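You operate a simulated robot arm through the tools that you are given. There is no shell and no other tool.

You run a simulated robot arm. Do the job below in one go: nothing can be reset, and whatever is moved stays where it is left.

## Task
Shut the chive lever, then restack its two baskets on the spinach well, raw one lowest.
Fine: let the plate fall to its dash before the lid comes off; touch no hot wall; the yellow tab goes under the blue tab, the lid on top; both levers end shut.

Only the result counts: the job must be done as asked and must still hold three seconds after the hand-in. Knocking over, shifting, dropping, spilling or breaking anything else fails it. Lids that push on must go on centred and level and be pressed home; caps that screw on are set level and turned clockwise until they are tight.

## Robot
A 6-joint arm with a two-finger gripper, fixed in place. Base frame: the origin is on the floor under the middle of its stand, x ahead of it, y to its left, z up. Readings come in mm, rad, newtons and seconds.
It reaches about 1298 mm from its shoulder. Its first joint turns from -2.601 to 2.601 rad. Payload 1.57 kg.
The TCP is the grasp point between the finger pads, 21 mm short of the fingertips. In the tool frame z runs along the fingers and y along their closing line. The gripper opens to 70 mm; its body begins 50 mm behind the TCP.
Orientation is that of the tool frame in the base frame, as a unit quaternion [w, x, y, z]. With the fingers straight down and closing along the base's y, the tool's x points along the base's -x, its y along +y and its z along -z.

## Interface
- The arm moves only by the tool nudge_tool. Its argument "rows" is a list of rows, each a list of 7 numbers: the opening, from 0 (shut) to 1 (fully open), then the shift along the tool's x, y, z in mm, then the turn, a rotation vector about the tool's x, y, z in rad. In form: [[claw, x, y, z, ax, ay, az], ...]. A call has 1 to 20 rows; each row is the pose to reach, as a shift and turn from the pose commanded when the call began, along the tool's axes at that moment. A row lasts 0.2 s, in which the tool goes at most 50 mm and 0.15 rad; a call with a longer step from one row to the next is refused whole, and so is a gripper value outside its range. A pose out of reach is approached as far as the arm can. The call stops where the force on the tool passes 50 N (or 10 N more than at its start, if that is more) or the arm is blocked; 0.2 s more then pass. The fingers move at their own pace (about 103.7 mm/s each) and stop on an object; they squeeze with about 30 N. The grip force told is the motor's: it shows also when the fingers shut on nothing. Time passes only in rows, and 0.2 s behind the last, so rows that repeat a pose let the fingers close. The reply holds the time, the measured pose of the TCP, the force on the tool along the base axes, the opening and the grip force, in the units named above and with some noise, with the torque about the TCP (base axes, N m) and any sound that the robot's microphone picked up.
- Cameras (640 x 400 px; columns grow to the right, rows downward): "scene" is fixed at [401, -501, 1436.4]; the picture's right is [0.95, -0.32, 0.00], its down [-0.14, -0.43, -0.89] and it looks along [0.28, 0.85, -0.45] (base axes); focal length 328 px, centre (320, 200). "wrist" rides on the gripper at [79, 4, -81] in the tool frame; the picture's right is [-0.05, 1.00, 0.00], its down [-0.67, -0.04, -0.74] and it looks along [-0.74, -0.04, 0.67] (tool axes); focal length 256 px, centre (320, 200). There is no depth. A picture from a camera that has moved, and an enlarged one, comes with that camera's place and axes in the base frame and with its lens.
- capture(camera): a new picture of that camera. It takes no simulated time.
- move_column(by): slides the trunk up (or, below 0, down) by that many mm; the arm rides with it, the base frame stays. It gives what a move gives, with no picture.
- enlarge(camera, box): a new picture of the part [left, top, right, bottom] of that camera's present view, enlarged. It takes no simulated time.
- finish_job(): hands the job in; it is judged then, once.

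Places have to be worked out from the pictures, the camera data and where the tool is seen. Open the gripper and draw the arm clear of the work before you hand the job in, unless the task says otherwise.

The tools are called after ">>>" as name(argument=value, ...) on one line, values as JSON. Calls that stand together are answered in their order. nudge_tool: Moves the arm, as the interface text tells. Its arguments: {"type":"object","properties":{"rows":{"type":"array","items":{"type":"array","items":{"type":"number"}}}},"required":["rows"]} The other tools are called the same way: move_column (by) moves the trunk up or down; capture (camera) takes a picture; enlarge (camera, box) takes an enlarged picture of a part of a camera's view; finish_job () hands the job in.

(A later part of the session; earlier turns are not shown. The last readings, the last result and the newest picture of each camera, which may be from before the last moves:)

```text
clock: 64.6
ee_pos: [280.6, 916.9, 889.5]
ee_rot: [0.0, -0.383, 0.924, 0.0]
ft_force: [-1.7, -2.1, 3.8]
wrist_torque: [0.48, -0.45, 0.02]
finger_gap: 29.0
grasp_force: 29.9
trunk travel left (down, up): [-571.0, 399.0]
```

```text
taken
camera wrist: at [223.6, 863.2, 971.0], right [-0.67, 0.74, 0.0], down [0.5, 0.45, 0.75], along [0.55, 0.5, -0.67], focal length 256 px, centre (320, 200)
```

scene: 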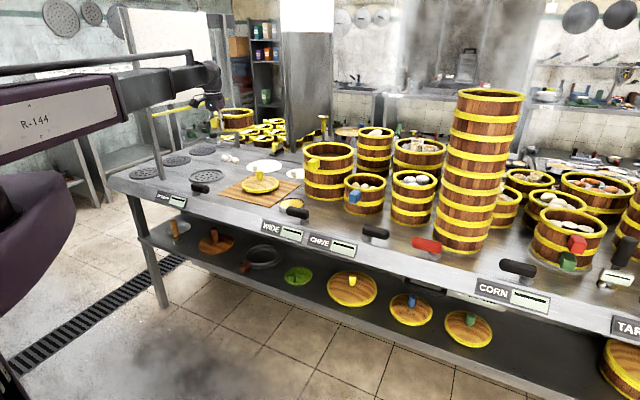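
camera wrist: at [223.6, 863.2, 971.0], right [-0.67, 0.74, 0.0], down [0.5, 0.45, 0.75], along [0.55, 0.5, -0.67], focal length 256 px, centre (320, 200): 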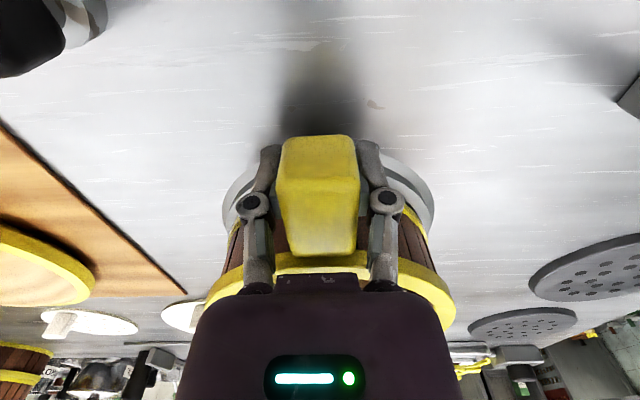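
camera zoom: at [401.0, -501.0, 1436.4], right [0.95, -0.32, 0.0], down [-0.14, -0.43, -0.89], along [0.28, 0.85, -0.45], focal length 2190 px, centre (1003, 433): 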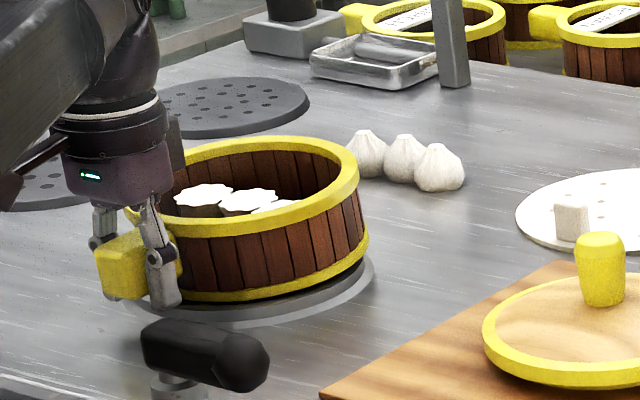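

It is nearly seated with a slight droop of the far side, which levels as it comes down. I lower 2 mm at a time.

>>> move_column(by=-2)

>>> enlarge(camera="scene", box=[190, 145, 245, 190])

```text
clock: 65.1
ee_pos: [282.6, 917.9, 888.2]
ee_rot: [0.0, -0.382, 0.924, 0.0]
ft_force: [-1.6, -1.3, 3.5]
wrist_torque: [0.43, -0.49, 0.01]
finger_gap: 28.7
grasp_force: 29.8
trunk travel left (down, up): [-569.0, 401.0]
```

```text
8.89 times, centred on (218, 168) of scene
camera zoom: at [401.0, -501.0, 1436.4], right [0.95, -0.32, 0.0], down [-0.14, -0.43, -0.89], along [0.28, 0.85, -0.45], focal length 2919 px, centre (1231, 489)
```

zoom: 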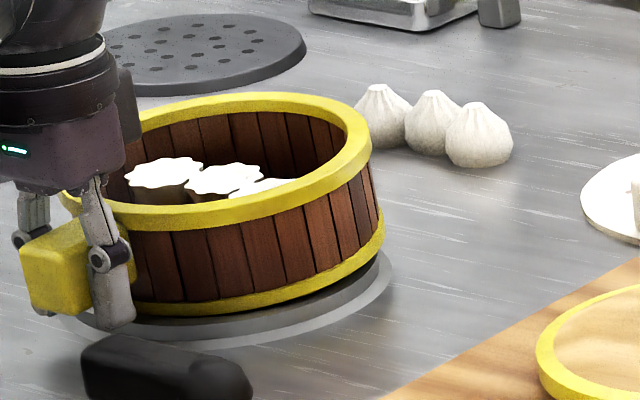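

I need to judge the tilt now; I enlarge the basket and ring as far as useful.

>>> enlarge(camera="scene", box=[195, 150, 240, 186])

>>> enlarge(camera="wrist", box=[200, 110, 460, 310])

```text
11.11 times, centred on (218, 168) of scene
camera zoom: at [401.0, -501.0, 1436.4], right [0.95, -0.32, 0.0], down [-0.14, -0.43, -0.89], along [0.28, 0.85, -0.45], focal length 3649 px, centre (1459, 556)
```

zoom: 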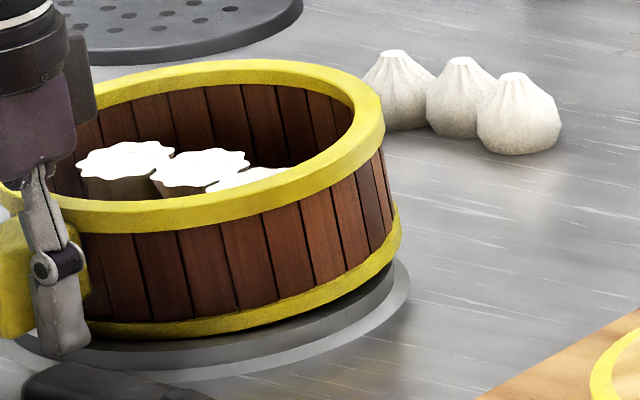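

```text
2.00 times, centred on (330, 210) of wrist
camera zoom: at [223.6, 863.3, 969.0], right [-0.67, 0.74, 0.0], down [0.5, 0.45, 0.75], along [0.55, 0.5, -0.67], focal length 512 px, centre (300, 180)
```

zoom: 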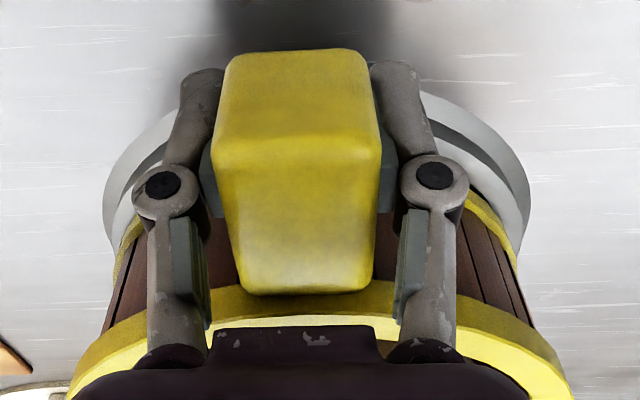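

The tilt is hard to tell from pictures alone; I lower 2 mm more to feel whether the near side comes onto the ring.

>>> move_column(by=-2)

```text
clock: 65.7
ee_pos: [282.4, 916.8, 885.9]
ee_rot: [0.0, -0.383, 0.924, 0.001]
ft_force: [-0.7, 1.1, 15.5]
wrist_torque: [0.46, -0.37, 0.07]
finger_gap: 29.0
grasp_force: 30.0
trunk travel left (down, up): [-567.0, 403.0]
```

The force jumped to 15 N with no more torque: the near side has landed too, so the basket is seated on the ring. I relieve the press slightly and open the fingers.

>>> move_column(by=1)

>>> nudge_tool(rows=[[0.45, 0, 0, 0, 0, 0, 0], [0.6, 0, 0, 0, 0, 0, 0], [0.8, 0, 0, 0, 0, 0, 0], [1, 0, 0, 0, 0, 0, 0], [1, 0, 0, 0, 0, 0, 0]])

>>> enlarge(camera="scene", box=[195, 150, 240, 186])

>>> capture(camera="wrist")

```text
clock: 66.2
ee_pos: [283.3, 917.1, 886.3]
ee_rot: [0.0, -0.384, 0.923, 0.0]
ft_force: [-1.8, 0.4, 8.0]
wrist_torque: [0.14, -0.12, 0.05]
finger_gap: 28.9
grasp_force: 30.6
trunk travel left (down, up): [-568.0, 402.0]
```

```text
clock: 67.4
ee_pos: [284.0, 917.8, 887.1]
ee_rot: [0.0, -0.383, 0.924, 0.0]
ft_force: [-0.4, 0.0, 0.4]
wrist_torque: [0.02, -0.01, 0.0]
finger_gap: 69.7
grasp_force: 0.0
trunk travel left (down, up): [-568.0, 402.0]
```

```text
11.11 times, centred on (218, 168) of scene
camera zoom: at [401.0, -501.0, 1436.4], right [0.95, -0.32, 0.0], down [-0.14, -0.43, -0.89], along [0.28, 0.85, -0.45], focal length 3649 px, centre (1459, 556)
```

zoom: 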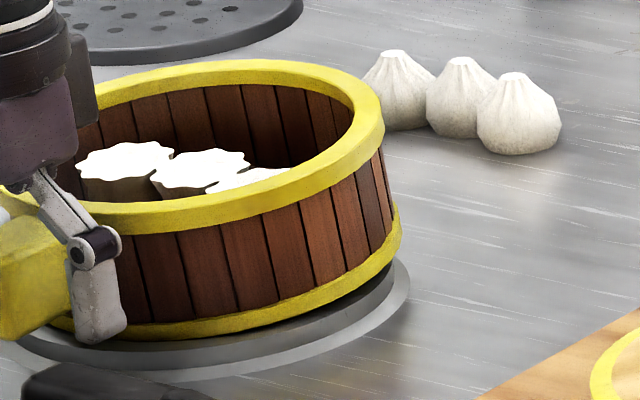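

```text
taken
camera wrist: at [224.0, 863.7, 967.5], right [-0.67, 0.74, 0.0], down [0.5, 0.45, 0.74], along [0.55, 0.5, -0.67], focal length 256 px, centre (320, 200)
```

wrist: 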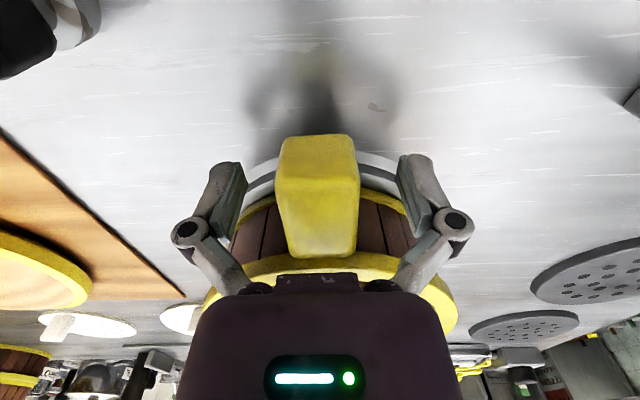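

The basket stayed put on release. I raise the gripper straight up and look at how the basket sits on the ring.

>>> move_column(by=150)

>>> capture(camera="wrist")

>>> enlarge(camera="wrist", box=[210, 50, 450, 290])

>>> enlarge(camera="scene", box=[175, 140, 245, 196])

```text
clock: 69.1
ee_pos: [282.5, 918.0, 1035.3]
ee_rot: [0.0, -0.383, 0.924, 0.0]
ft_force: [0.0, 0.1, 0.5]
wrist_torque: [-0.01, 0.0, 0.03]
finger_gap: 70.3
grasp_force: 0.1
trunk travel left (down, up): [-718.0, 252.0]
```

```text
taken
camera wrist: at [224.0, 863.9, 1117.4], right [-0.67, 0.74, 0.0], down [0.5, 0.45, 0.74], along [0.55, 0.5, -0.67], focal length 256 px, centre (320, 200)
```

wrist: 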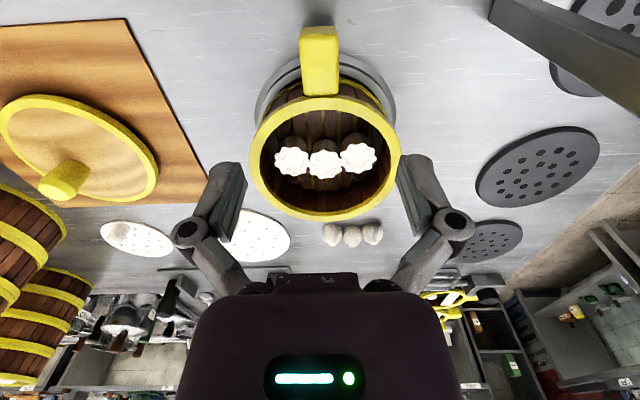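

```text
1.67 times, centred on (330, 170) of wrist
camera zoom: at [224.0, 863.9, 1117.4], right [-0.67, 0.74, 0.0], down [0.5, 0.45, 0.74], along [0.55, 0.5, -0.67], focal length 427 px, centre (303, 250)
```

zoom: 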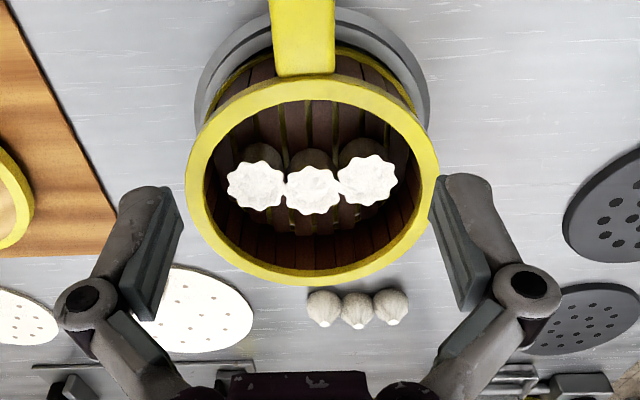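

```text
7.14 times, centred on (210, 168) of scene
camera zoom: at [401.0, -501.0, 1436.4], right [0.95, -0.32, 0.0], down [-0.14, -0.43, -0.89], along [0.28, 0.85, -0.45], focal length 2346 px, centre (1106, 429)
```

zoom: 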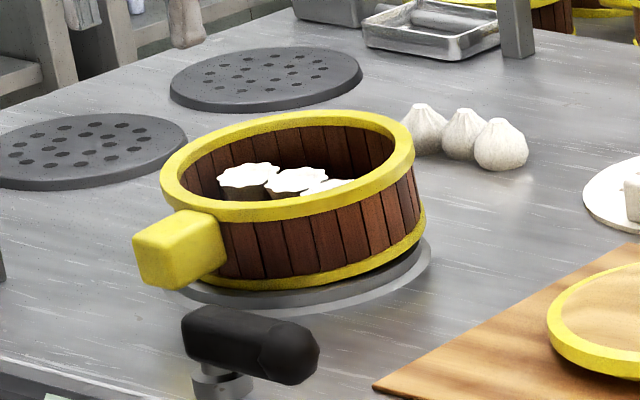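

The basket sits on the ring, but I want to verify level and centring more exactly; I enlarge the tab and the rim separately.

>>> enlarge(camera="wrist", box=[240, 10, 410, 120])

>>> enlarge(camera="wrist", box=[240, 90, 410, 230])

```text
3.64 times, centred on (325, 65) of wrist
camera zoom: at [224.0, 863.9, 1117.4], right [-0.67, 0.74, 0.0], down [0.5, 0.45, 0.74], along [0.55, 0.5, -0.67], focal length 931 px, centre (302, 691)
```

zoom: 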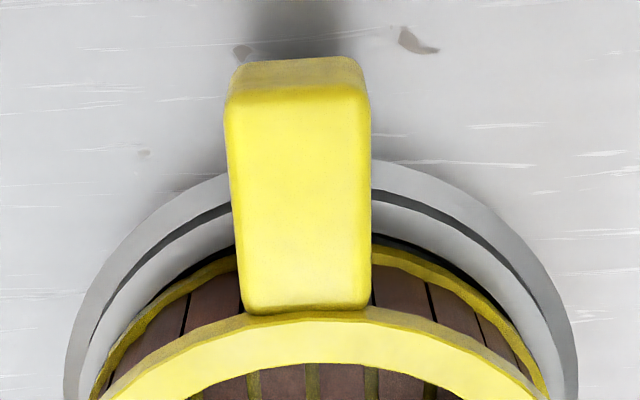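

```text
2.86 times, centred on (325, 160) of wrist
camera zoom: at [224.0, 863.9, 1117.4], right [-0.67, 0.74, 0.0], down [0.5, 0.45, 0.74], along [0.55, 0.5, -0.67], focal length 731 px, centre (306, 314)
```

zoom: 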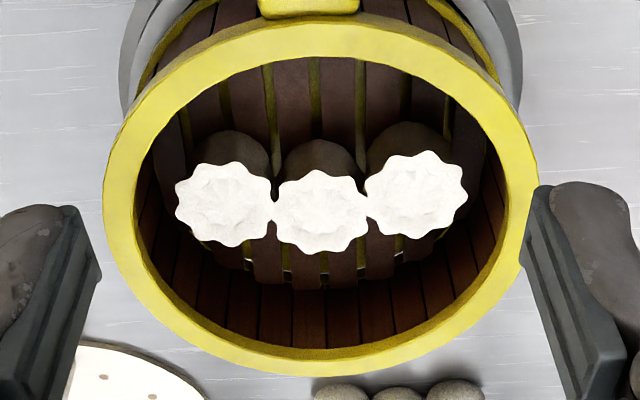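

Measured against the ring, the basket sits about 7–8 mm too far in (its near edge slipped just inside the collar), tilting it about 4°. I must regrip, level and shift it; first I test in free air whether the tool can pitch by 0.07 rad.

>>> nudge_tool(rows=[[1, 0, 0, 0, 0, 0.04, 0], [1, 0, 0, 0, 0, 0.07, 0], [1, 0, 0, 0, 0, 0.07, 0]])

```text
clock: 69.9
ee_pos: [282.2, 918.6, 1036.2]
ee_rot: [-0.033, -0.382, 0.923, -0.014]
ft_force: [0.0, -0.3, 0.1]
wrist_torque: [-0.01, -0.05, -0.02]
finger_gap: 69.6
grasp_force: 0.1
trunk travel left (down, up): [-718.0, 252.0]
```

Pitching works with the TCP held in place. I return to vertical and lower again around the tab to regrip it.

>>> nudge_tool(rows=[[1, 0, 0, 0, 0, -0.04, 0], [1, 0, 0, 0, 0, -0.07, 0], [1, 0, 0, 0, 0, -0.07, 0]])

>>> move_column(by=-149)

>>> capture(camera="wrist")

```text
clock: 70.7
ee_pos: [282.0, 917.1, 1036.9]
ee_rot: [0.001, -0.383, 0.924, 0.0]
ft_force: [0.0, 0.0, 0.3]
wrist_torque: [-0.01, -0.02, 0.01]
finger_gap: 70.1
grasp_force: 0.2
trunk travel left (down, up): [-718.0, 252.0]
```

```text
clock: 72.5
ee_pos: [282.5, 917.1, 887.5]
ee_rot: [0.0, -0.382, 0.924, 0.0]
ft_force: [0.6, -0.5, -0.5]
wrist_torque: [-0.01, 0.01, -0.01]
finger_gap: 70.0
grasp_force: 0.0
trunk travel left (down, up): [-569.0, 401.0]
```

```text
taken
camera wrist: at [223.8, 864.2, 968.6], right [-0.67, 0.74, 0.0], down [0.5, 0.45, 0.74], along [0.55, 0.5, -0.67], focal length 256 px, centre (320, 200)
```

wrist: 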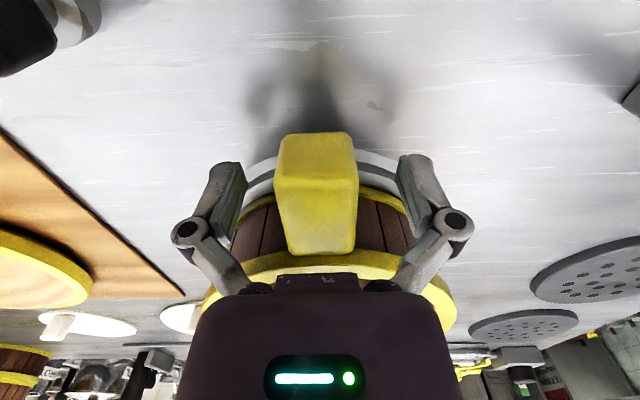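

The tab lies between the fingers, about 1 mm off centre; I correct that and close on it.

>>> nudge_tool(rows=[[1, 0, -1, 0, 0, 0, 0], [0.7, 0, -1, 0, 0, 0, 0], [0.5, 0, -1, 0, 0, 0, 0], [0.3, 0, -1, 0, 0, 0, 0], [0, 0, -1, 0, 0, 0, 0], [0, 0, -1, 0, 0, 0, 0]])

>>> move_column(by=25)

>>> enlarge(camera="scene", box=[175, 130, 245, 190])

>>> enlarge(camera="wrist", box=[200, 110, 460, 310])

```text
clock: 73.8
ee_pos: [282.5, 917.2, 886.8]
ee_rot: [-0.001, -0.383, 0.924, 0.0]
ft_force: [0.7, -1.2, 2.0]
wrist_torque: [-0.03, 0.01, 0.03]
finger_gap: 28.8
grasp_force: 30.2
trunk travel left (down, up): [-569.0, 401.0]
```

```text
clock: 74.6
ee_pos: [283.2, 916.8, 912.1]
ee_rot: [0.001, -0.383, 0.924, 0.0]
ft_force: [-1.0, 0.4, -1.4]
wrist_torque: [-0.14, 0.09, 0.0]
finger_gap: 29.1
grasp_force: 30.3
trunk travel left (down, up): [-594.0, 376.0]
```

```text
6.67 times, centred on (210, 160) of scene
camera zoom: at [401.0, -501.0, 1436.4], right [0.95, -0.32, 0.0], down [-0.14, -0.43, -0.89], along [0.28, 0.85, -0.45], focal length 2190 px, centre (1053, 467)
```

zoom: 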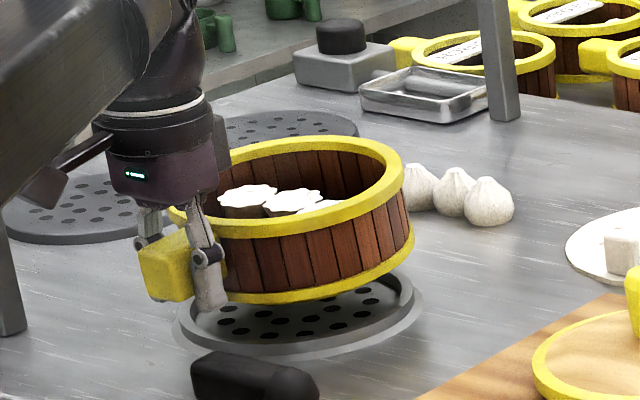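

```text
2.00 times, centred on (330, 210) of wrist
camera zoom: at [224.7, 863.6, 993.3], right [-0.67, 0.74, 0.0], down [0.5, 0.45, 0.74], along [0.55, 0.5, -0.67], focal length 512 px, centre (300, 180)
```

zoom: 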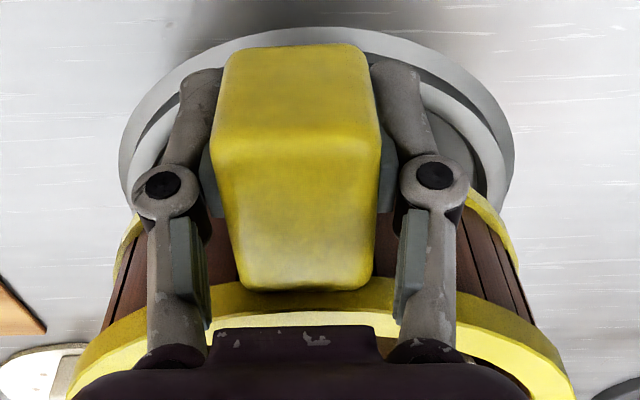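

Lifted, the tilt is plain: the far side is up. I pitch the tool +0.075 rad to level the basket and look again.

>>> nudge_tool(rows=[[0, 0, 0, 0, 0, 0.025, 0], [0, 0, 0, 0, 0, 0.05, 0], [0, 0, 0, 0, 0, 0.075, 0], [0, 0, 0, 0, 0, 0.075, 0]])

>>> enlarge(camera="scene", box=[175, 130, 245, 190])

>>> capture(camera="wrist")

```text
clock: 75.6
ee_pos: [283.0, 916.8, 912.3]
ee_rot: [-0.034, -0.382, 0.923, -0.015]
ft_force: [-0.6, 0.8, -2.7]
wrist_torque: [-0.11, 0.15, 0.05]
finger_gap: 28.8
grasp_force: 29.9
trunk travel left (down, up): [-594.0, 376.0]
```

```text
6.67 times, centred on (210, 160) of scene
camera zoom: at [401.0, -501.0, 1436.4], right [0.95, -0.32, 0.0], down [-0.14, -0.43, -0.89], along [0.28, 0.85, -0.45], focal length 2190 px, centre (1053, 467)
```

zoom: 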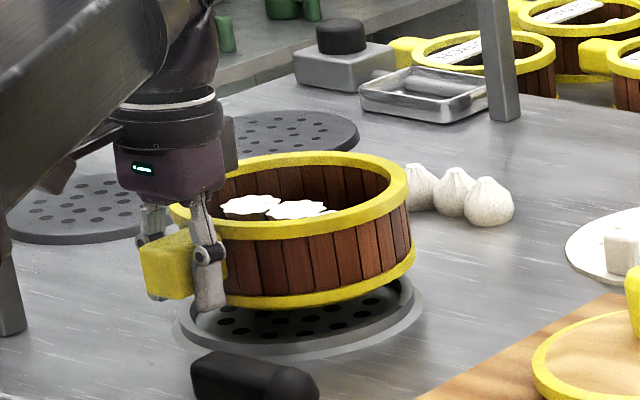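

```text
taken
camera wrist: at [229.4, 868.1, 999.6], right [-0.67, 0.74, 0.0], down [0.53, 0.48, 0.69], along [0.52, 0.46, -0.72], focal length 256 px, centre (320, 200)
```

wrist: 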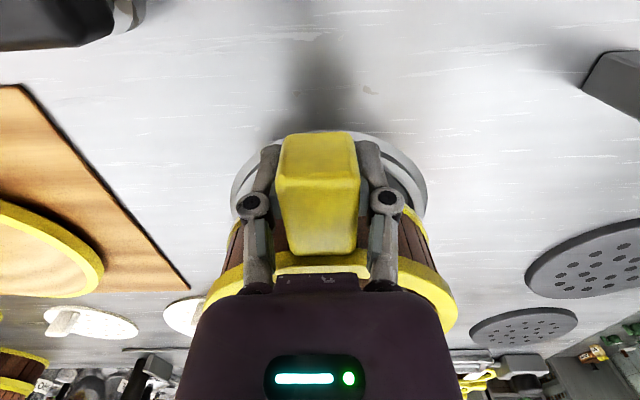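

It now hangs roughly level. The evidence (first contact at the far side, near edge dropping inside the collar, scene offsets) puts it about 10 mm too far in, so I shift it 10.5 mm toward the robot at this height and compare.

>>> nudge_tool(rows=[[0, 5, 0, 0.4, 0, 0, 0], [0, 10.47, 0, 0.79, 0, 0, 0], [0, 10.47, 0, 0.79, 0, 0, 0]])

>>> enlarge(camera="scene", box=[190, 145, 240, 188])

>>> enlarge(camera="wrist", box=[200, 110, 460, 310])

```text
clock: 76.4
ee_pos: [275.2, 909.9, 911.5]
ee_rot: [-0.036, -0.382, 0.923, -0.013]
ft_force: [-0.6, -0.1, -2.3]
wrist_torque: [-0.13, 0.13, 0.0]
finger_gap: 28.7
grasp_force: 30.0
trunk travel left (down, up): [-594.0, 376.0]
```

```text
9.30 times, centred on (215, 166) of scene
camera zoom: at [401.0, -501.0, 1436.4], right [0.95, -0.32, 0.0], down [-0.14, -0.43, -0.89], along [0.28, 0.85, -0.45], focal length 3055 px, centre (1297, 512)
```

zoom: 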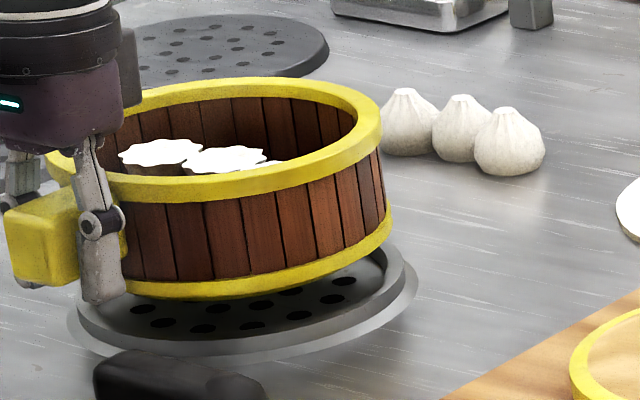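

```text
2.00 times, centred on (330, 210) of wrist
camera zoom: at [221.9, 860.8, 999.6], right [-0.67, 0.74, 0.0], down [0.53, 0.48, 0.69], along [0.52, 0.46, -0.72], focal length 512 px, centre (300, 180)
```

zoom: 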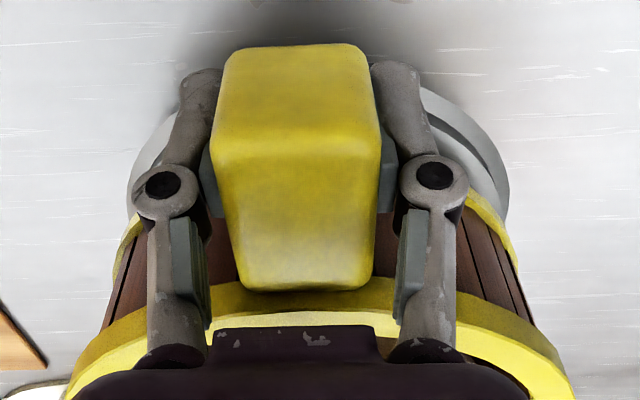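

Comparing mid-lines of rim and ring in both views, it is now about 4 mm too near and 1–2 mm too far right. I correct by 4 mm in and 1 mm left and compare once more.

>>> nudge_tool(rows=[[0, -2, 0.5, -0.15, 0, 0, 0], [0, -4, 1, -0.3, 0, 0, 0], [0, -4, 1, -0.3, 0, 0, 0]])

>>> enlarge(camera="scene", box=[190, 145, 240, 188])

>>> enlarge(camera="wrist", box=[200, 110, 460, 310])

```text
clock: 77.2
ee_pos: [277.9, 913.1, 913.4]
ee_rot: [-0.035, -0.383, 0.923, -0.015]
ft_force: [0.2, 0.0, -2.5]
wrist_torque: [-0.15, 0.13, -0.01]
finger_gap: 28.9
grasp_force: 30.2
trunk travel left (down, up): [-594.0, 376.0]
```

```text
9.30 times, centred on (215, 166) of scene
camera zoom: at [401.0, -501.0, 1436.4], right [0.95, -0.32, 0.0], down [-0.14, -0.43, -0.89], along [0.28, 0.85, -0.45], focal length 3055 px, centre (1297, 512)
```

zoom: 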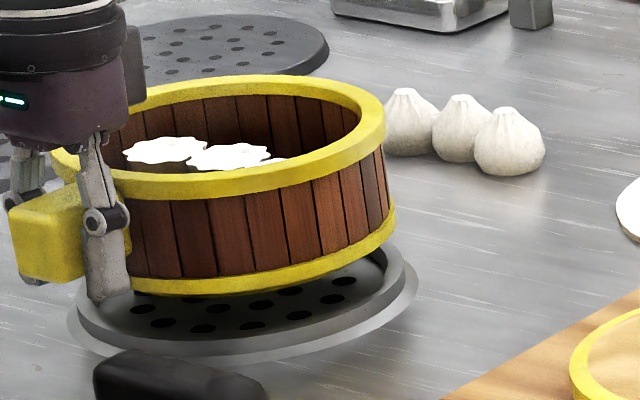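

```text
2.00 times, centred on (330, 210) of wrist
camera zoom: at [223.9, 864.1, 999.6], right [-0.67, 0.74, 0.0], down [0.53, 0.48, 0.69], along [0.52, 0.46, -0.72], focal length 512 px, centre (300, 180)
```

zoom: 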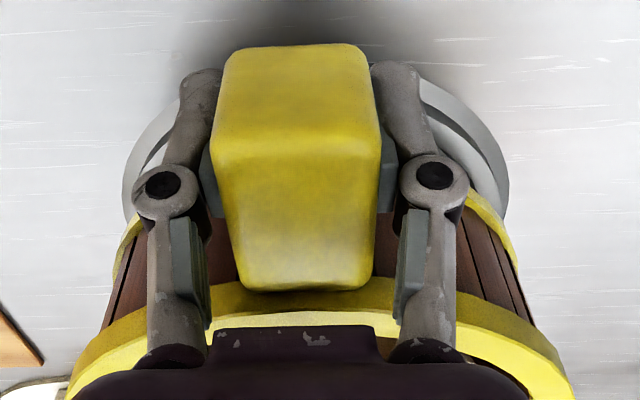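

Both views now agree with a concentric position. I lower in small steps and watch for an even landing.

>>> move_column(by=-10)

>>> move_column(by=-3)

>>> move_column(by=-2)

```text
clock: 77.7
ee_pos: [277.6, 913.7, 902.9]
ee_rot: [-0.034, -0.383, 0.923, -0.014]
ft_force: [-0.6, -0.2, -2.0]
wrist_torque: [-0.1, 0.12, -0.01]
finger_gap: 29.0
grasp_force: 29.5
trunk travel left (down, up): [-584.0, 386.0]
```

```text
clock: 78.3
ee_pos: [277.1, 913.1, 899.5]
ee_rot: [-0.035, -0.383, 0.923, -0.013]
ft_force: [0.4, -0.6, -1.0]
wrist_torque: [-0.11, 0.1, -0.01]
finger_gap: 28.9
grasp_force: 30.0
trunk travel left (down, up): [-581.0, 389.0]
```

```text
clock: 78.8
ee_pos: [277.7, 913.6, 899.1]
ee_rot: [-0.035, -0.382, 0.923, -0.014]
ft_force: [-0.4, 0.7, -2.3]
wrist_torque: [-0.14, 0.12, 0.0]
finger_gap: 28.7
grasp_force: 30.1
trunk travel left (down, up): [-579.0, 391.0]
```

>>> move_column(by=-2)

>>> move_column(by=-2)

```text
clock: 79.3
ee_pos: [276.8, 913.4, 895.5]
ee_rot: [-0.034, -0.382, 0.924, -0.014]
ft_force: [-0.3, -0.2, -1.9]
wrist_torque: [-0.12, 0.1, 0.01]
finger_gap: 29.0
grasp_force: 30.0
trunk travel left (down, up): [-577.0, 393.0]
```

```text
clock: 79.8
ee_pos: [277.9, 912.0, 894.8]
ee_rot: [-0.034, -0.382, 0.923, -0.015]
ft_force: [0.6, 0.1, -2.2]
wrist_torque: [-0.13, 0.12, 0.02]
finger_gap: 29.0
grasp_force: 29.8
trunk travel left (down, up): [-575.0, 395.0]
```

Still hanging free at about z 894; I go on in 2 mm steps.

>>> move_column(by=-2)

>>> move_column(by=-2)

>>> enlarge(camera="scene", box=[190, 145, 240, 188])

```text
clock: 80.3
ee_pos: [277.7, 912.9, 891.3]
ee_rot: [-0.034, -0.383, 0.923, -0.015]
ft_force: [0.3, 0.5, -1.3]
wrist_torque: [-0.1, 0.12, 0.01]
finger_gap: 28.8
grasp_force: 29.4
trunk travel left (down, up): [-573.0, 397.0]
```

```text
clock: 80.9
ee_pos: [277.4, 912.1, 890.0]
ee_rot: [-0.034, -0.382, 0.923, -0.014]
ft_force: [0.6, 0.9, 4.8]
wrist_torque: [0.54, -0.55, 0.01]
finger_gap: 28.9
grasp_force: 30.6
trunk travel left (down, up): [-571.0, 399.0]
```

```text
9.30 times, centred on (215, 166) of scene
camera zoom: at [401.0, -501.0, 1436.4], right [0.95, -0.32, 0.0], down [-0.14, -0.43, -0.89], along [0.28, 0.85, -0.45], focal length 3055 px, centre (1297, 512)
```

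zoom: 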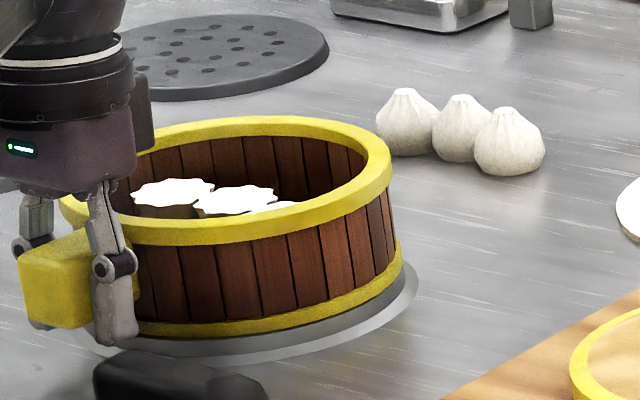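

Contact at z≈890 with the far side slightly first; the picture shows the basket parallel to the ring. I lower 1 mm at a time until the near side lands as well.

>>> move_column(by=-1)

>>> move_column(by=-1)

```text
clock: 81.4
ee_pos: [278.0, 913.4, 889.5]
ee_rot: [-0.034, -0.383, 0.923, -0.014]
ft_force: [2.2, 6.3, 17.4]
wrist_torque: [0.45, -0.36, 0.09]
finger_gap: 29.2
grasp_force: 30.0
trunk travel left (down, up): [-570.0, 400.0]
```

```text
clock: 81.9
ee_pos: [277.1, 911.5, 889.1]
ee_rot: [-0.034, -0.383, 0.923, -0.014]
ft_force: [2.1, 5.8, 17.5]
wrist_torque: [0.36, -0.2, 0.07]
finger_gap: 28.8
grasp_force: 29.9
trunk travel left (down, up): [-569.0, 401.0]
```

Both sides are down within about a millimetre of travel, so the basket sits level. I relieve the press and open.

>>> move_column(by=1.5)

>>> nudge_tool(rows=[[0.45, 0, 0, 0, 0, 0, 0], [0.6, 0, 0, 0, 0, 0, 0], [0.8, 0, 0, 0, 0, 0, 0], [1, 0, 0, 0, 0, 0, 0], [1, 0, 0, 0, 0, 0, 0]])

>>> enlarge(camera="scene", box=[190, 145, 240, 188])

```text
clock: 82.4
ee_pos: [277.7, 911.7, 889.2]
ee_rot: [-0.034, -0.383, 0.923, -0.016]
ft_force: [-0.2, -0.1, -0.9]
wrist_torque: [-0.07, 0.09, 0.03]
finger_gap: 28.9
grasp_force: 30.0
trunk travel left (down, up): [-570.0, 400.0]
```

```text
clock: 83.6
ee_pos: [277.6, 913.1, 889.7]
ee_rot: [-0.036, -0.382, 0.923, -0.014]
ft_force: [0.2, 0.1, -0.4]
wrist_torque: [-0.01, -0.01, 0.01]
finger_gap: 69.9
grasp_force: 0.2
trunk travel left (down, up): [-570.0, 400.0]
```

```text
9.30 times, centred on (215, 166) of scene
camera zoom: at [401.0, -501.0, 1436.4], right [0.95, -0.32, 0.0], down [-0.14, -0.43, -0.89], along [0.28, 0.85, -0.45], focal length 3055 px, centre (1297, 512)
```

zoom: 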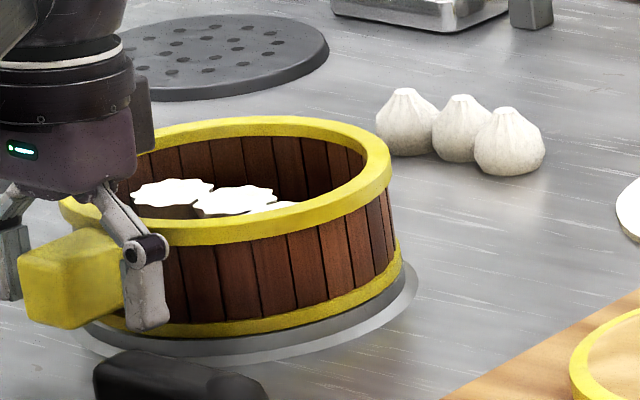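

It stayed in place and looks level and centred. I raise the gripper and bring it back to vertical for a check from above.

>>> move_column(by=146)

>>> nudge_tool(rows=[[1, 0, 0, 0, 0, -0.04, 0], [1, 0, 0, 0, 0, -0.075, 0], [1, 0, 0, 0, 0, -0.075, 0]])

>>> enlarge(camera="wrist", box=[220, 10, 430, 240])

>>> enlarge(camera="scene", box=[175, 140, 245, 196])

```text
clock: 85.3
ee_pos: [277.4, 911.9, 1034.8]
ee_rot: [-0.035, -0.382, 0.923, -0.015]
ft_force: [-0.6, 0.1, -1.0]
wrist_torque: [-0.04, 0.02, 0.01]
finger_gap: 70.0
grasp_force: 0.0
trunk travel left (down, up): [-716.0, 254.0]
```

```text
clock: 86.1
ee_pos: [277.1, 912.0, 1034.8]
ee_rot: [0.0, -0.383, 0.924, 0.001]
ft_force: [0.4, -0.3, -0.1]
wrist_torque: [0.02, -0.01, 0.0]
finger_gap: 69.7
grasp_force: 0.0
trunk travel left (down, up): [-716.0, 254.0]
```

```text
1.74 times, centred on (325, 125) of wrist
camera zoom: at [219.4, 859.0, 1115.9], right [-0.67, 0.74, 0.0], down [0.5, 0.45, 0.75], along [0.55, 0.5, -0.67], focal length 445 px, centre (311, 330)
```

zoom: 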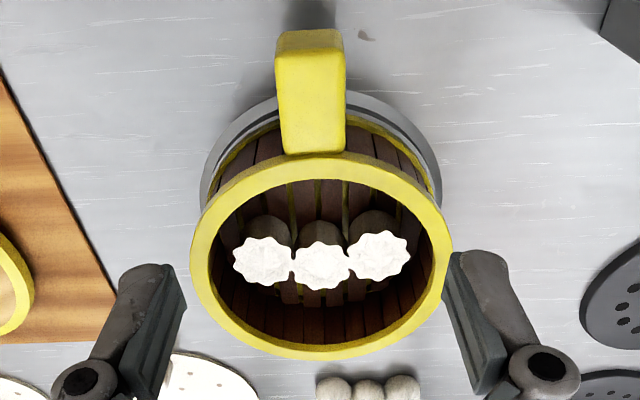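

```text
7.14 times, centred on (210, 168) of scene
camera zoom: at [401.0, -501.0, 1436.4], right [0.95, -0.32, 0.0], down [-0.14, -0.43, -0.89], along [0.28, 0.85, -0.45], focal length 2346 px, centre (1106, 429)
```

zoom: 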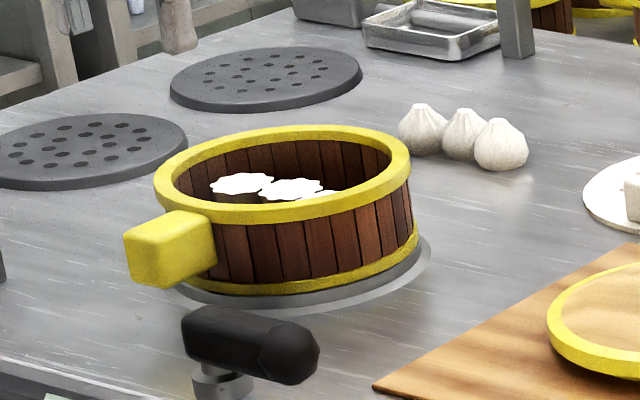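

I enlarge the near edge of the basket on the ring to compare the visible ring width in front and at the sides.

>>> enlarge(camera="wrist", box=[260, 40, 390, 130])

>>> enlarge(camera="wrist", box=[240, 90, 410, 230])

```text
4.44 times, centred on (325, 85) of wrist
camera zoom: at [219.4, 859.0, 1115.9], right [-0.67, 0.74, 0.0], down [0.5, 0.45, 0.75], along [0.55, 0.5, -0.67], focal length 1138 px, centre (298, 711)
```

zoom: 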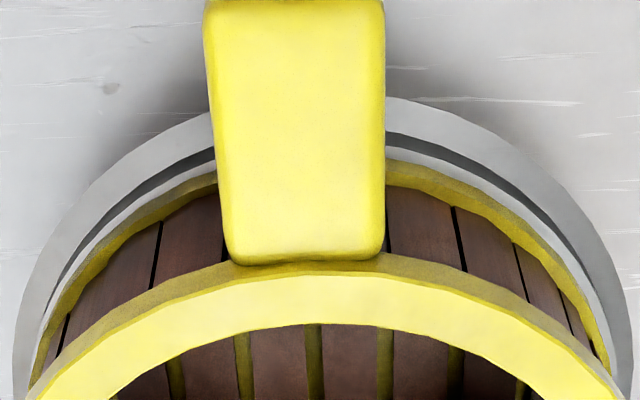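

```text
2.86 times, centred on (325, 160) of wrist
camera zoom: at [219.4, 859.0, 1115.9], right [-0.67, 0.74, 0.0], down [0.5, 0.45, 0.75], along [0.55, 0.5, -0.67], focal length 731 px, centre (306, 314)
```

zoom: 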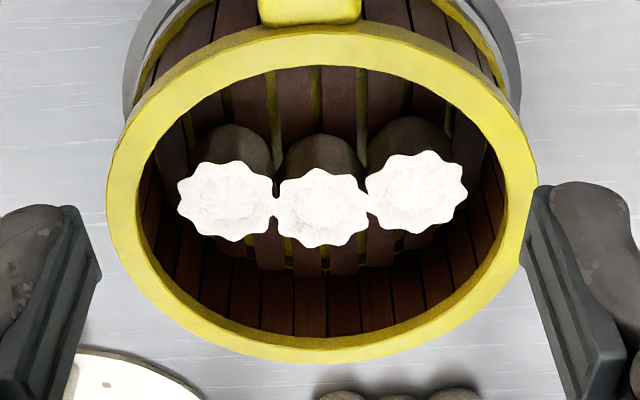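

The collar strip is now evenly visible all round and the inner rim measures level: the yellow basket sits centred. I raise and travel back to the chive stack, above the blue tab.

>>> move_column(by=50)

>>> nudge_tool(rows=[[1, -1, -20, 0, 0, 0, 0], [1, -3, -60, 0, 0, 0, 0], [1, -6, -105, 0, 0, 0, 0], [1, -8, -150, 0, 0, 0, 0], [1, -11, -195, 0, 0, 0, 0], [1, -14, -240, 0, 0, 0, 0], [1, -16, -285, 0, 0, 0, 0], [1, -19, -330, 0, 0, 0, 0], [1, -22, -375, 0, 0, 0, 0], [1, -24, -420, 0, 0, 0, 0], [1, -27, -465, 0, 0, 0, 0], [1, -30, -510, 0, 0, 0, 0], [1, -32, -555, 0, 0, 0, 0], [1, -35, -600, 0, 0, 0, 0], [1, -38, -645, 0, 0, 0, 0], [1, -40, -690, 0, 0, 0, 0], [1, -42, -725, 0, 0, 0, 0], [1, -43, -740, 0, 0, 0, 0], [1, -43, -740, 0, 0, 0, 0]])

>>> capture(camera="wrist")

```text
clock: 87.0
ee_pos: [278.7, 911.8, 1085.4]
ee_rot: [0.0, -0.382, 0.924, 0.0]
ft_force: [-0.2, 0.7, -0.5]
wrist_torque: [-0.02, -0.03, 0.0]
finger_gap: 69.8
grasp_force: 0.0
trunk travel left (down, up): [-766.0, 204.0]
```

```text
clock: 91.0
ee_pos: [831.3, 417.8, 1083.9]
ee_rot: [0.001, -0.382, 0.924, 0.0]
ft_force: [0.4, 0.5, 0.1]
wrist_torque: [-0.03, 0.03, -0.01]
finger_gap: 69.9
grasp_force: 0.1
trunk travel left (down, up): [-766.0, 204.0]
```

```text
taken
camera wrist: at [773.4, 363.7, 1166.0], right [-0.67, 0.74, 0.0], down [0.5, 0.45, 0.74], along [0.55, 0.5, -0.67], focal length 256 px, centre (320, 200)
```

wrist: 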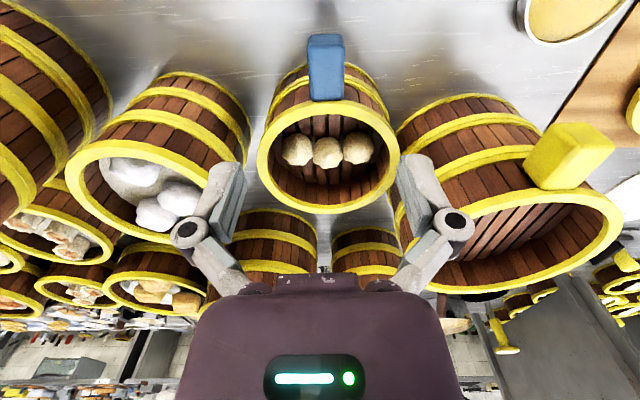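

The blue basket holds the cooked buns; the raw ones are in the yellow. I lower 65 mm to measure the blue tab from the same relative height as I did with the yellow one.

>>> move_column(by=-65)

>>> enlarge(camera="wrist", box=[220, 20, 420, 160])

>>> capture(camera="wrist")

```text
clock: 92.1
ee_pos: [830.2, 417.0, 1018.9]
ee_rot: [-0.001, -0.383, 0.924, 0.0]
ft_force: [-0.2, -0.4, 0.3]
wrist_torque: [0.0, -0.04, -0.01]
finger_gap: 70.0
grasp_force: 0.2
trunk travel left (down, up): [-701.0, 269.0]
```

```text
2.86 times, centred on (320, 90) of wrist
camera zoom: at [773.1, 363.7, 1101.1], right [-0.67, 0.74, 0.0], down [0.5, 0.45, 0.74], along [0.55, 0.5, -0.67], focal length 731 px, centre (320, 514)
```

zoom: 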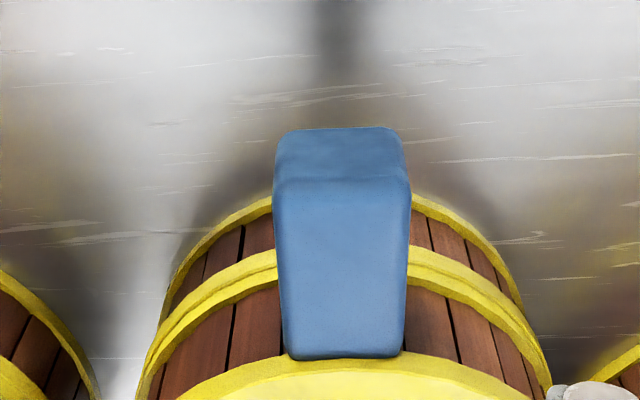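

```text
taken
camera wrist: at [773.1, 363.7, 1101.1], right [-0.67, 0.74, 0.0], down [0.5, 0.45, 0.74], along [0.55, 0.5, -0.67], focal length 256 px, centre (320, 200)
```

wrist: 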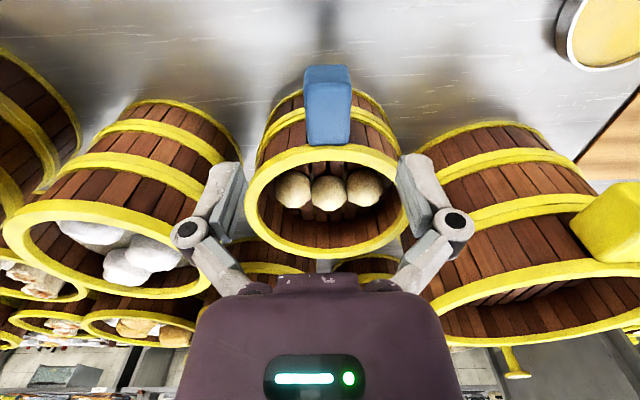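

The blue tab has the same apparent size as the yellow had, with its centre 4.7 mm to the left. I shift accordingly (4.5 mm in, 4.7 mm left) and lower in two stages.

>>> nudge_tool(rows=[[1, -4.5, 4.7, 0, 0, 0, 0], [1, -4.5, 4.7, 0, 0, 0, 0]])

>>> move_column(by=-60)

>>> capture(camera="wrist")

>>> enlarge(camera="scene", box=[325, 150, 395, 220])

```text
clock: 92.7
ee_pos: [831.4, 422.8, 1019.8]
ee_rot: [0.0, -0.383, 0.924, 0.0]
ft_force: [0.2, 0.3, 0.5]
wrist_torque: [-0.04, -0.02, -0.04]
finger_gap: 69.9
grasp_force: 0.0
trunk travel left (down, up): [-701.0, 269.0]
```

```text
clock: 93.7
ee_pos: [832.1, 422.6, 960.2]
ee_rot: [0.0, -0.383, 0.924, 0.0]
ft_force: [-1.0, -0.4, 0.1]
wrist_torque: [-0.01, -0.03, 0.01]
finger_gap: 69.9
grasp_force: 0.0
trunk travel left (down, up): [-641.0, 329.0]
```

```text
taken
camera wrist: at [773.2, 370.2, 1041.1], right [-0.67, 0.74, 0.0], down [0.5, 0.45, 0.74], along [0.55, 0.5, -0.67], focal length 256 px, centre (320, 200)
```

wrist: 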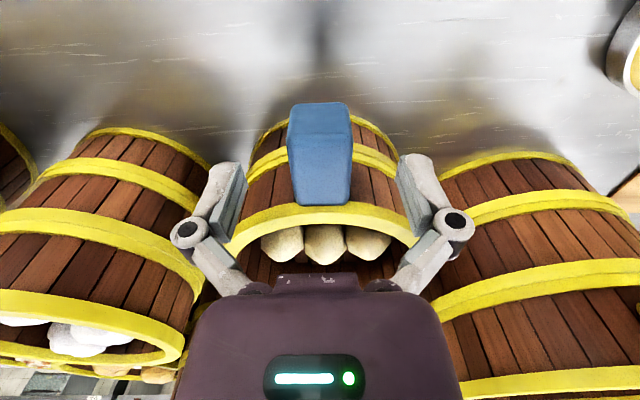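

```text
5.71 times, centred on (360, 185) of scene
camera zoom: at [401.0, -501.0, 1436.4], right [0.95, -0.32, 0.0], down [-0.14, -0.43, -0.89], along [0.28, 0.85, -0.45], focal length 1877 px, centre (91, 286)
```

zoom: 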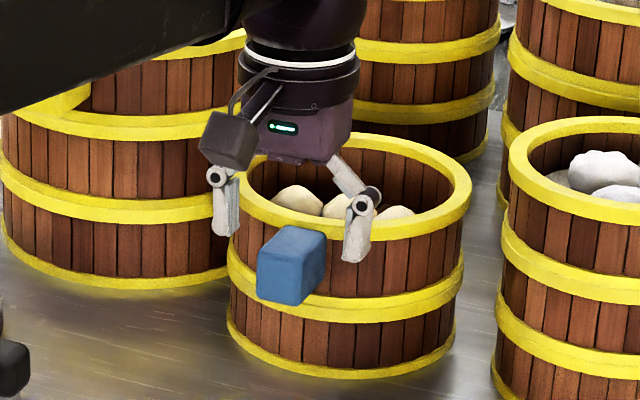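

Centred. I lower the remaining 27 mm and close on the blue tab.

>>> move_column(by=-27)

>>> nudge_tool(rows=[[0.7, 0, 0, 0, 0, 0, 0], [0.5, 0, 0, 0, 0, 0, 0], [0.4, 0, 0, 0, 0, 0, 0], [0.2, 0, 0, 0, 0, 0, 0], [0, 0, 0, 0, 0, 0, 0], [0, 0, 0, 0, 0, 0, 0]])

>>> capture(camera="wrist")

>>> enlarge(camera="scene", box=[325, 150, 395, 230])

```text
clock: 94.4
ee_pos: [831.6, 423.3, 934.1]
ee_rot: [0.0, -0.383, 0.924, -0.001]
ft_force: [-0.7, -0.3, -0.6]
wrist_torque: [0.02, 0.0, -0.01]
finger_gap: 70.0
grasp_force: 0.0
trunk travel left (down, up): [-614.0, 356.0]
```

```text
clock: 95.8
ee_pos: [830.5, 423.1, 933.6]
ee_rot: [0.0, -0.383, 0.924, 0.0]
ft_force: [0.1, 0.8, 1.8]
wrist_torque: [0.02, -0.02, -0.13]
finger_gap: 28.9
grasp_force: 30.1
trunk travel left (down, up): [-614.0, 356.0]
```

```text
taken
camera wrist: at [773.3, 370.2, 1014.1], right [-0.67, 0.74, 0.0], down [0.5, 0.45, 0.74], along [0.55, 0.5, -0.67], focal length 256 px, centre (320, 200)
```

wrist: 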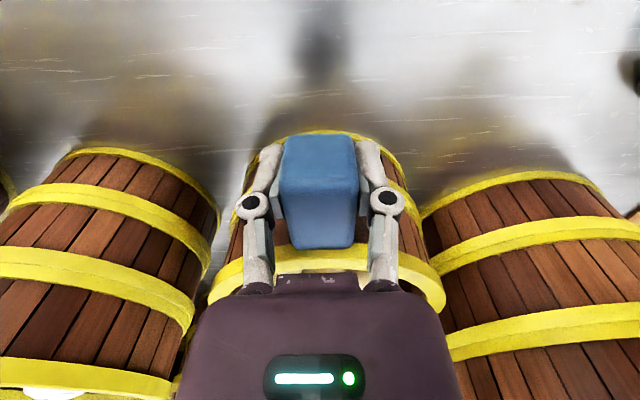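

```text
5.00 times, centred on (360, 190) of scene
camera zoom: at [401.0, -501.0, 1436.4], right [0.95, -0.32, 0.0], down [-0.14, -0.43, -0.89], along [0.28, 0.85, -0.45], focal length 1642 px, centre (120, 250)
```

zoom: 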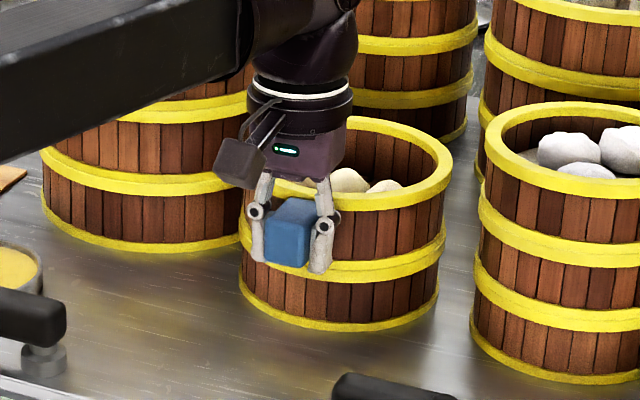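

The blue tab is held at nearly the same relative spot (about 1 mm nearer). I lift 8 mm and check load and level.

>>> move_column(by=8)

>>> enlarge(camera="scene", box=[325, 150, 395, 230])

```text
clock: 96.4
ee_pos: [832.7, 424.1, 940.6]
ee_rot: [0.0, -0.383, 0.924, 0.0]
ft_force: [-0.3, -0.8, -1.5]
wrist_torque: [-0.13, 0.15, 0.0]
finger_gap: 29.0
grasp_force: 29.9
trunk travel left (down, up): [-622.0, 348.0]
```

```text
5.00 times, centred on (360, 190) of scene
camera zoom: at [401.0, -501.0, 1436.4], right [0.95, -0.32, 0.0], down [-0.14, -0.43, -0.89], along [0.28, 0.85, -0.45], focal length 1642 px, centre (120, 250)
```

zoom: 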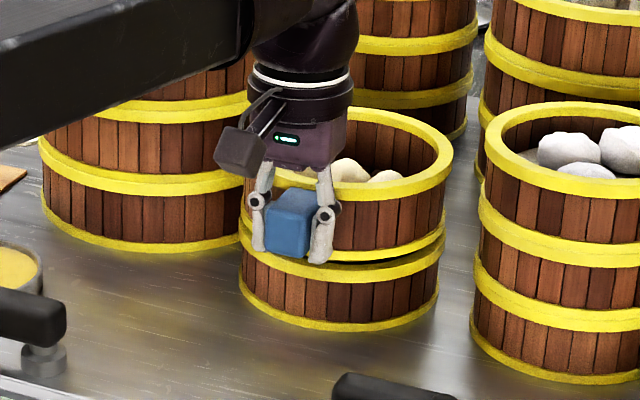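

The blue basket lifts off cleanly and the bottom section stays. I raise it well clear and carry it to the spinach well along the same ramp.

>>> move_column(by=190)

>>> nudge_tool(rows=[[0, 1, 10, 0, 0, 0, 0], [0, 2, 30, 0, 0, 0, 0], [0, 4, 60, 0, 0, 0, 0], [0, 6, 95, 0, 0, 0, 0], [0, 8, 130, 0, 0, 0, 0], [0, 10, 165, 0, 0, 0, 0], [0, 12, 200, 0, 0, 0, 0], [0, 14, 235, 0, 0, 0, 0], [0, 16, 270, 0, 0, 0, 0], [0, 18, 305, 0, 0, 0, 0], [0, 20, 340, 0, 0, 0, 0], [0, 22, 375, 0, 0, 0, 0], [0, 24, 410, 0, 0, 0, 0], [0, 26, 445, 0, 0, 0, 0], [0, 28, 480, 0, 0, 0, 0], [0, 30, 510, 0, 0, 0, 0], [0, 31, 535, 0, 0, 0, 0], [0, 32, 550, 0, 0, 0, 0], [0, 32, 555, 0, 0, 0, 0], [0, 32, 555, 0, 0, 0, 0]])

>>> nudge_tool(rows=[[0, 1, 10, 0, 0, 0, 0], [0, 3, 34, 0, 0, 0, 0], [0, 5, 66, 0, 0, 0, 0], [0, 7, 100, 0, 0, 0, 0], [0, 9, 134, 0, 0, 0, 0], [0, 10, 160, 0, 0, 0, 0], [0, 11, 176, 0, 0, 0, 0], [0, 12, 182.5, 0, 0, 0, 0], [0, 12, 182.5, 0, 0, 0, 0]])

>>> capture(camera="wrist")

>>> enlarge(camera="scene", box=[140, 80, 280, 200])

```text
clock: 98.5
ee_pos: [831.7, 423.9, 1131.0]
ee_rot: [0.001, -0.383, 0.924, 0.0]
ft_force: [-0.5, 0.3, -1.9]
wrist_torque: [-0.11, 0.12, -0.01]
finger_gap: 29.1
grasp_force: 30.2
trunk travel left (down, up): [-812.0, 158.0]
```

```text
clock: 102.7
ee_pos: [416.5, 793.9, 1130.4]
ee_rot: [-0.001, -0.383, 0.924, 0.0]
ft_force: [0.3, -0.3, -1.9]
wrist_torque: [-0.14, 0.08, 0.01]
finger_gap: 28.9
grasp_force: 29.6
trunk travel left (down, up): [-812.0, 158.0]
```

```text
clock: 104.7
ee_pos: [281.7, 914.2, 1131.1]
ee_rot: [0.0, -0.383, 0.924, 0.0]
ft_force: [0.7, -0.2, -1.1]
wrist_torque: [-0.13, 0.16, 0.0]
finger_gap: 29.4
grasp_force: 30.7
trunk travel left (down, up): [-812.0, 158.0]
```

```text
taken
camera wrist: at [222.3, 860.3, 1211.8], right [-0.67, 0.74, 0.0], down [0.5, 0.45, 0.74], along [0.55, 0.5, -0.67], focal length 256 px, centre (320, 200)
```

wrist: 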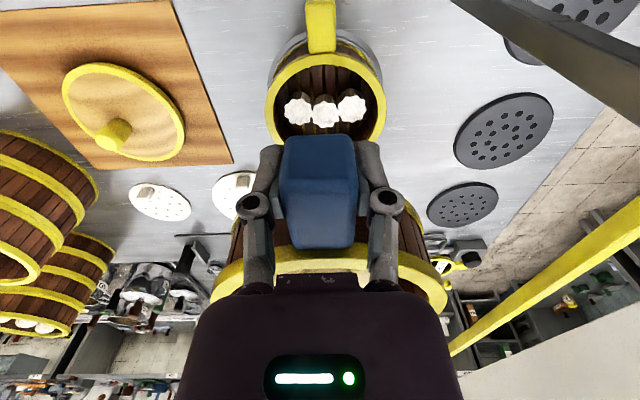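

```text
3.33 times, centred on (210, 140) of scene
camera zoom: at [401.0, -501.0, 1436.4], right [0.95, -0.32, 0.0], down [-0.14, -0.43, -0.89], along [0.28, 0.85, -0.45], focal length 1095 px, centre (687, 400)
```

zoom: 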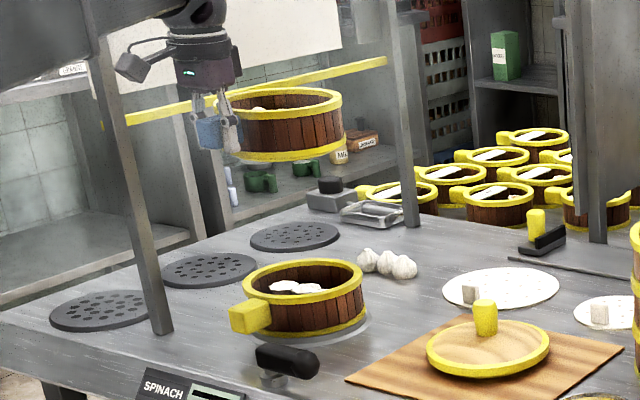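

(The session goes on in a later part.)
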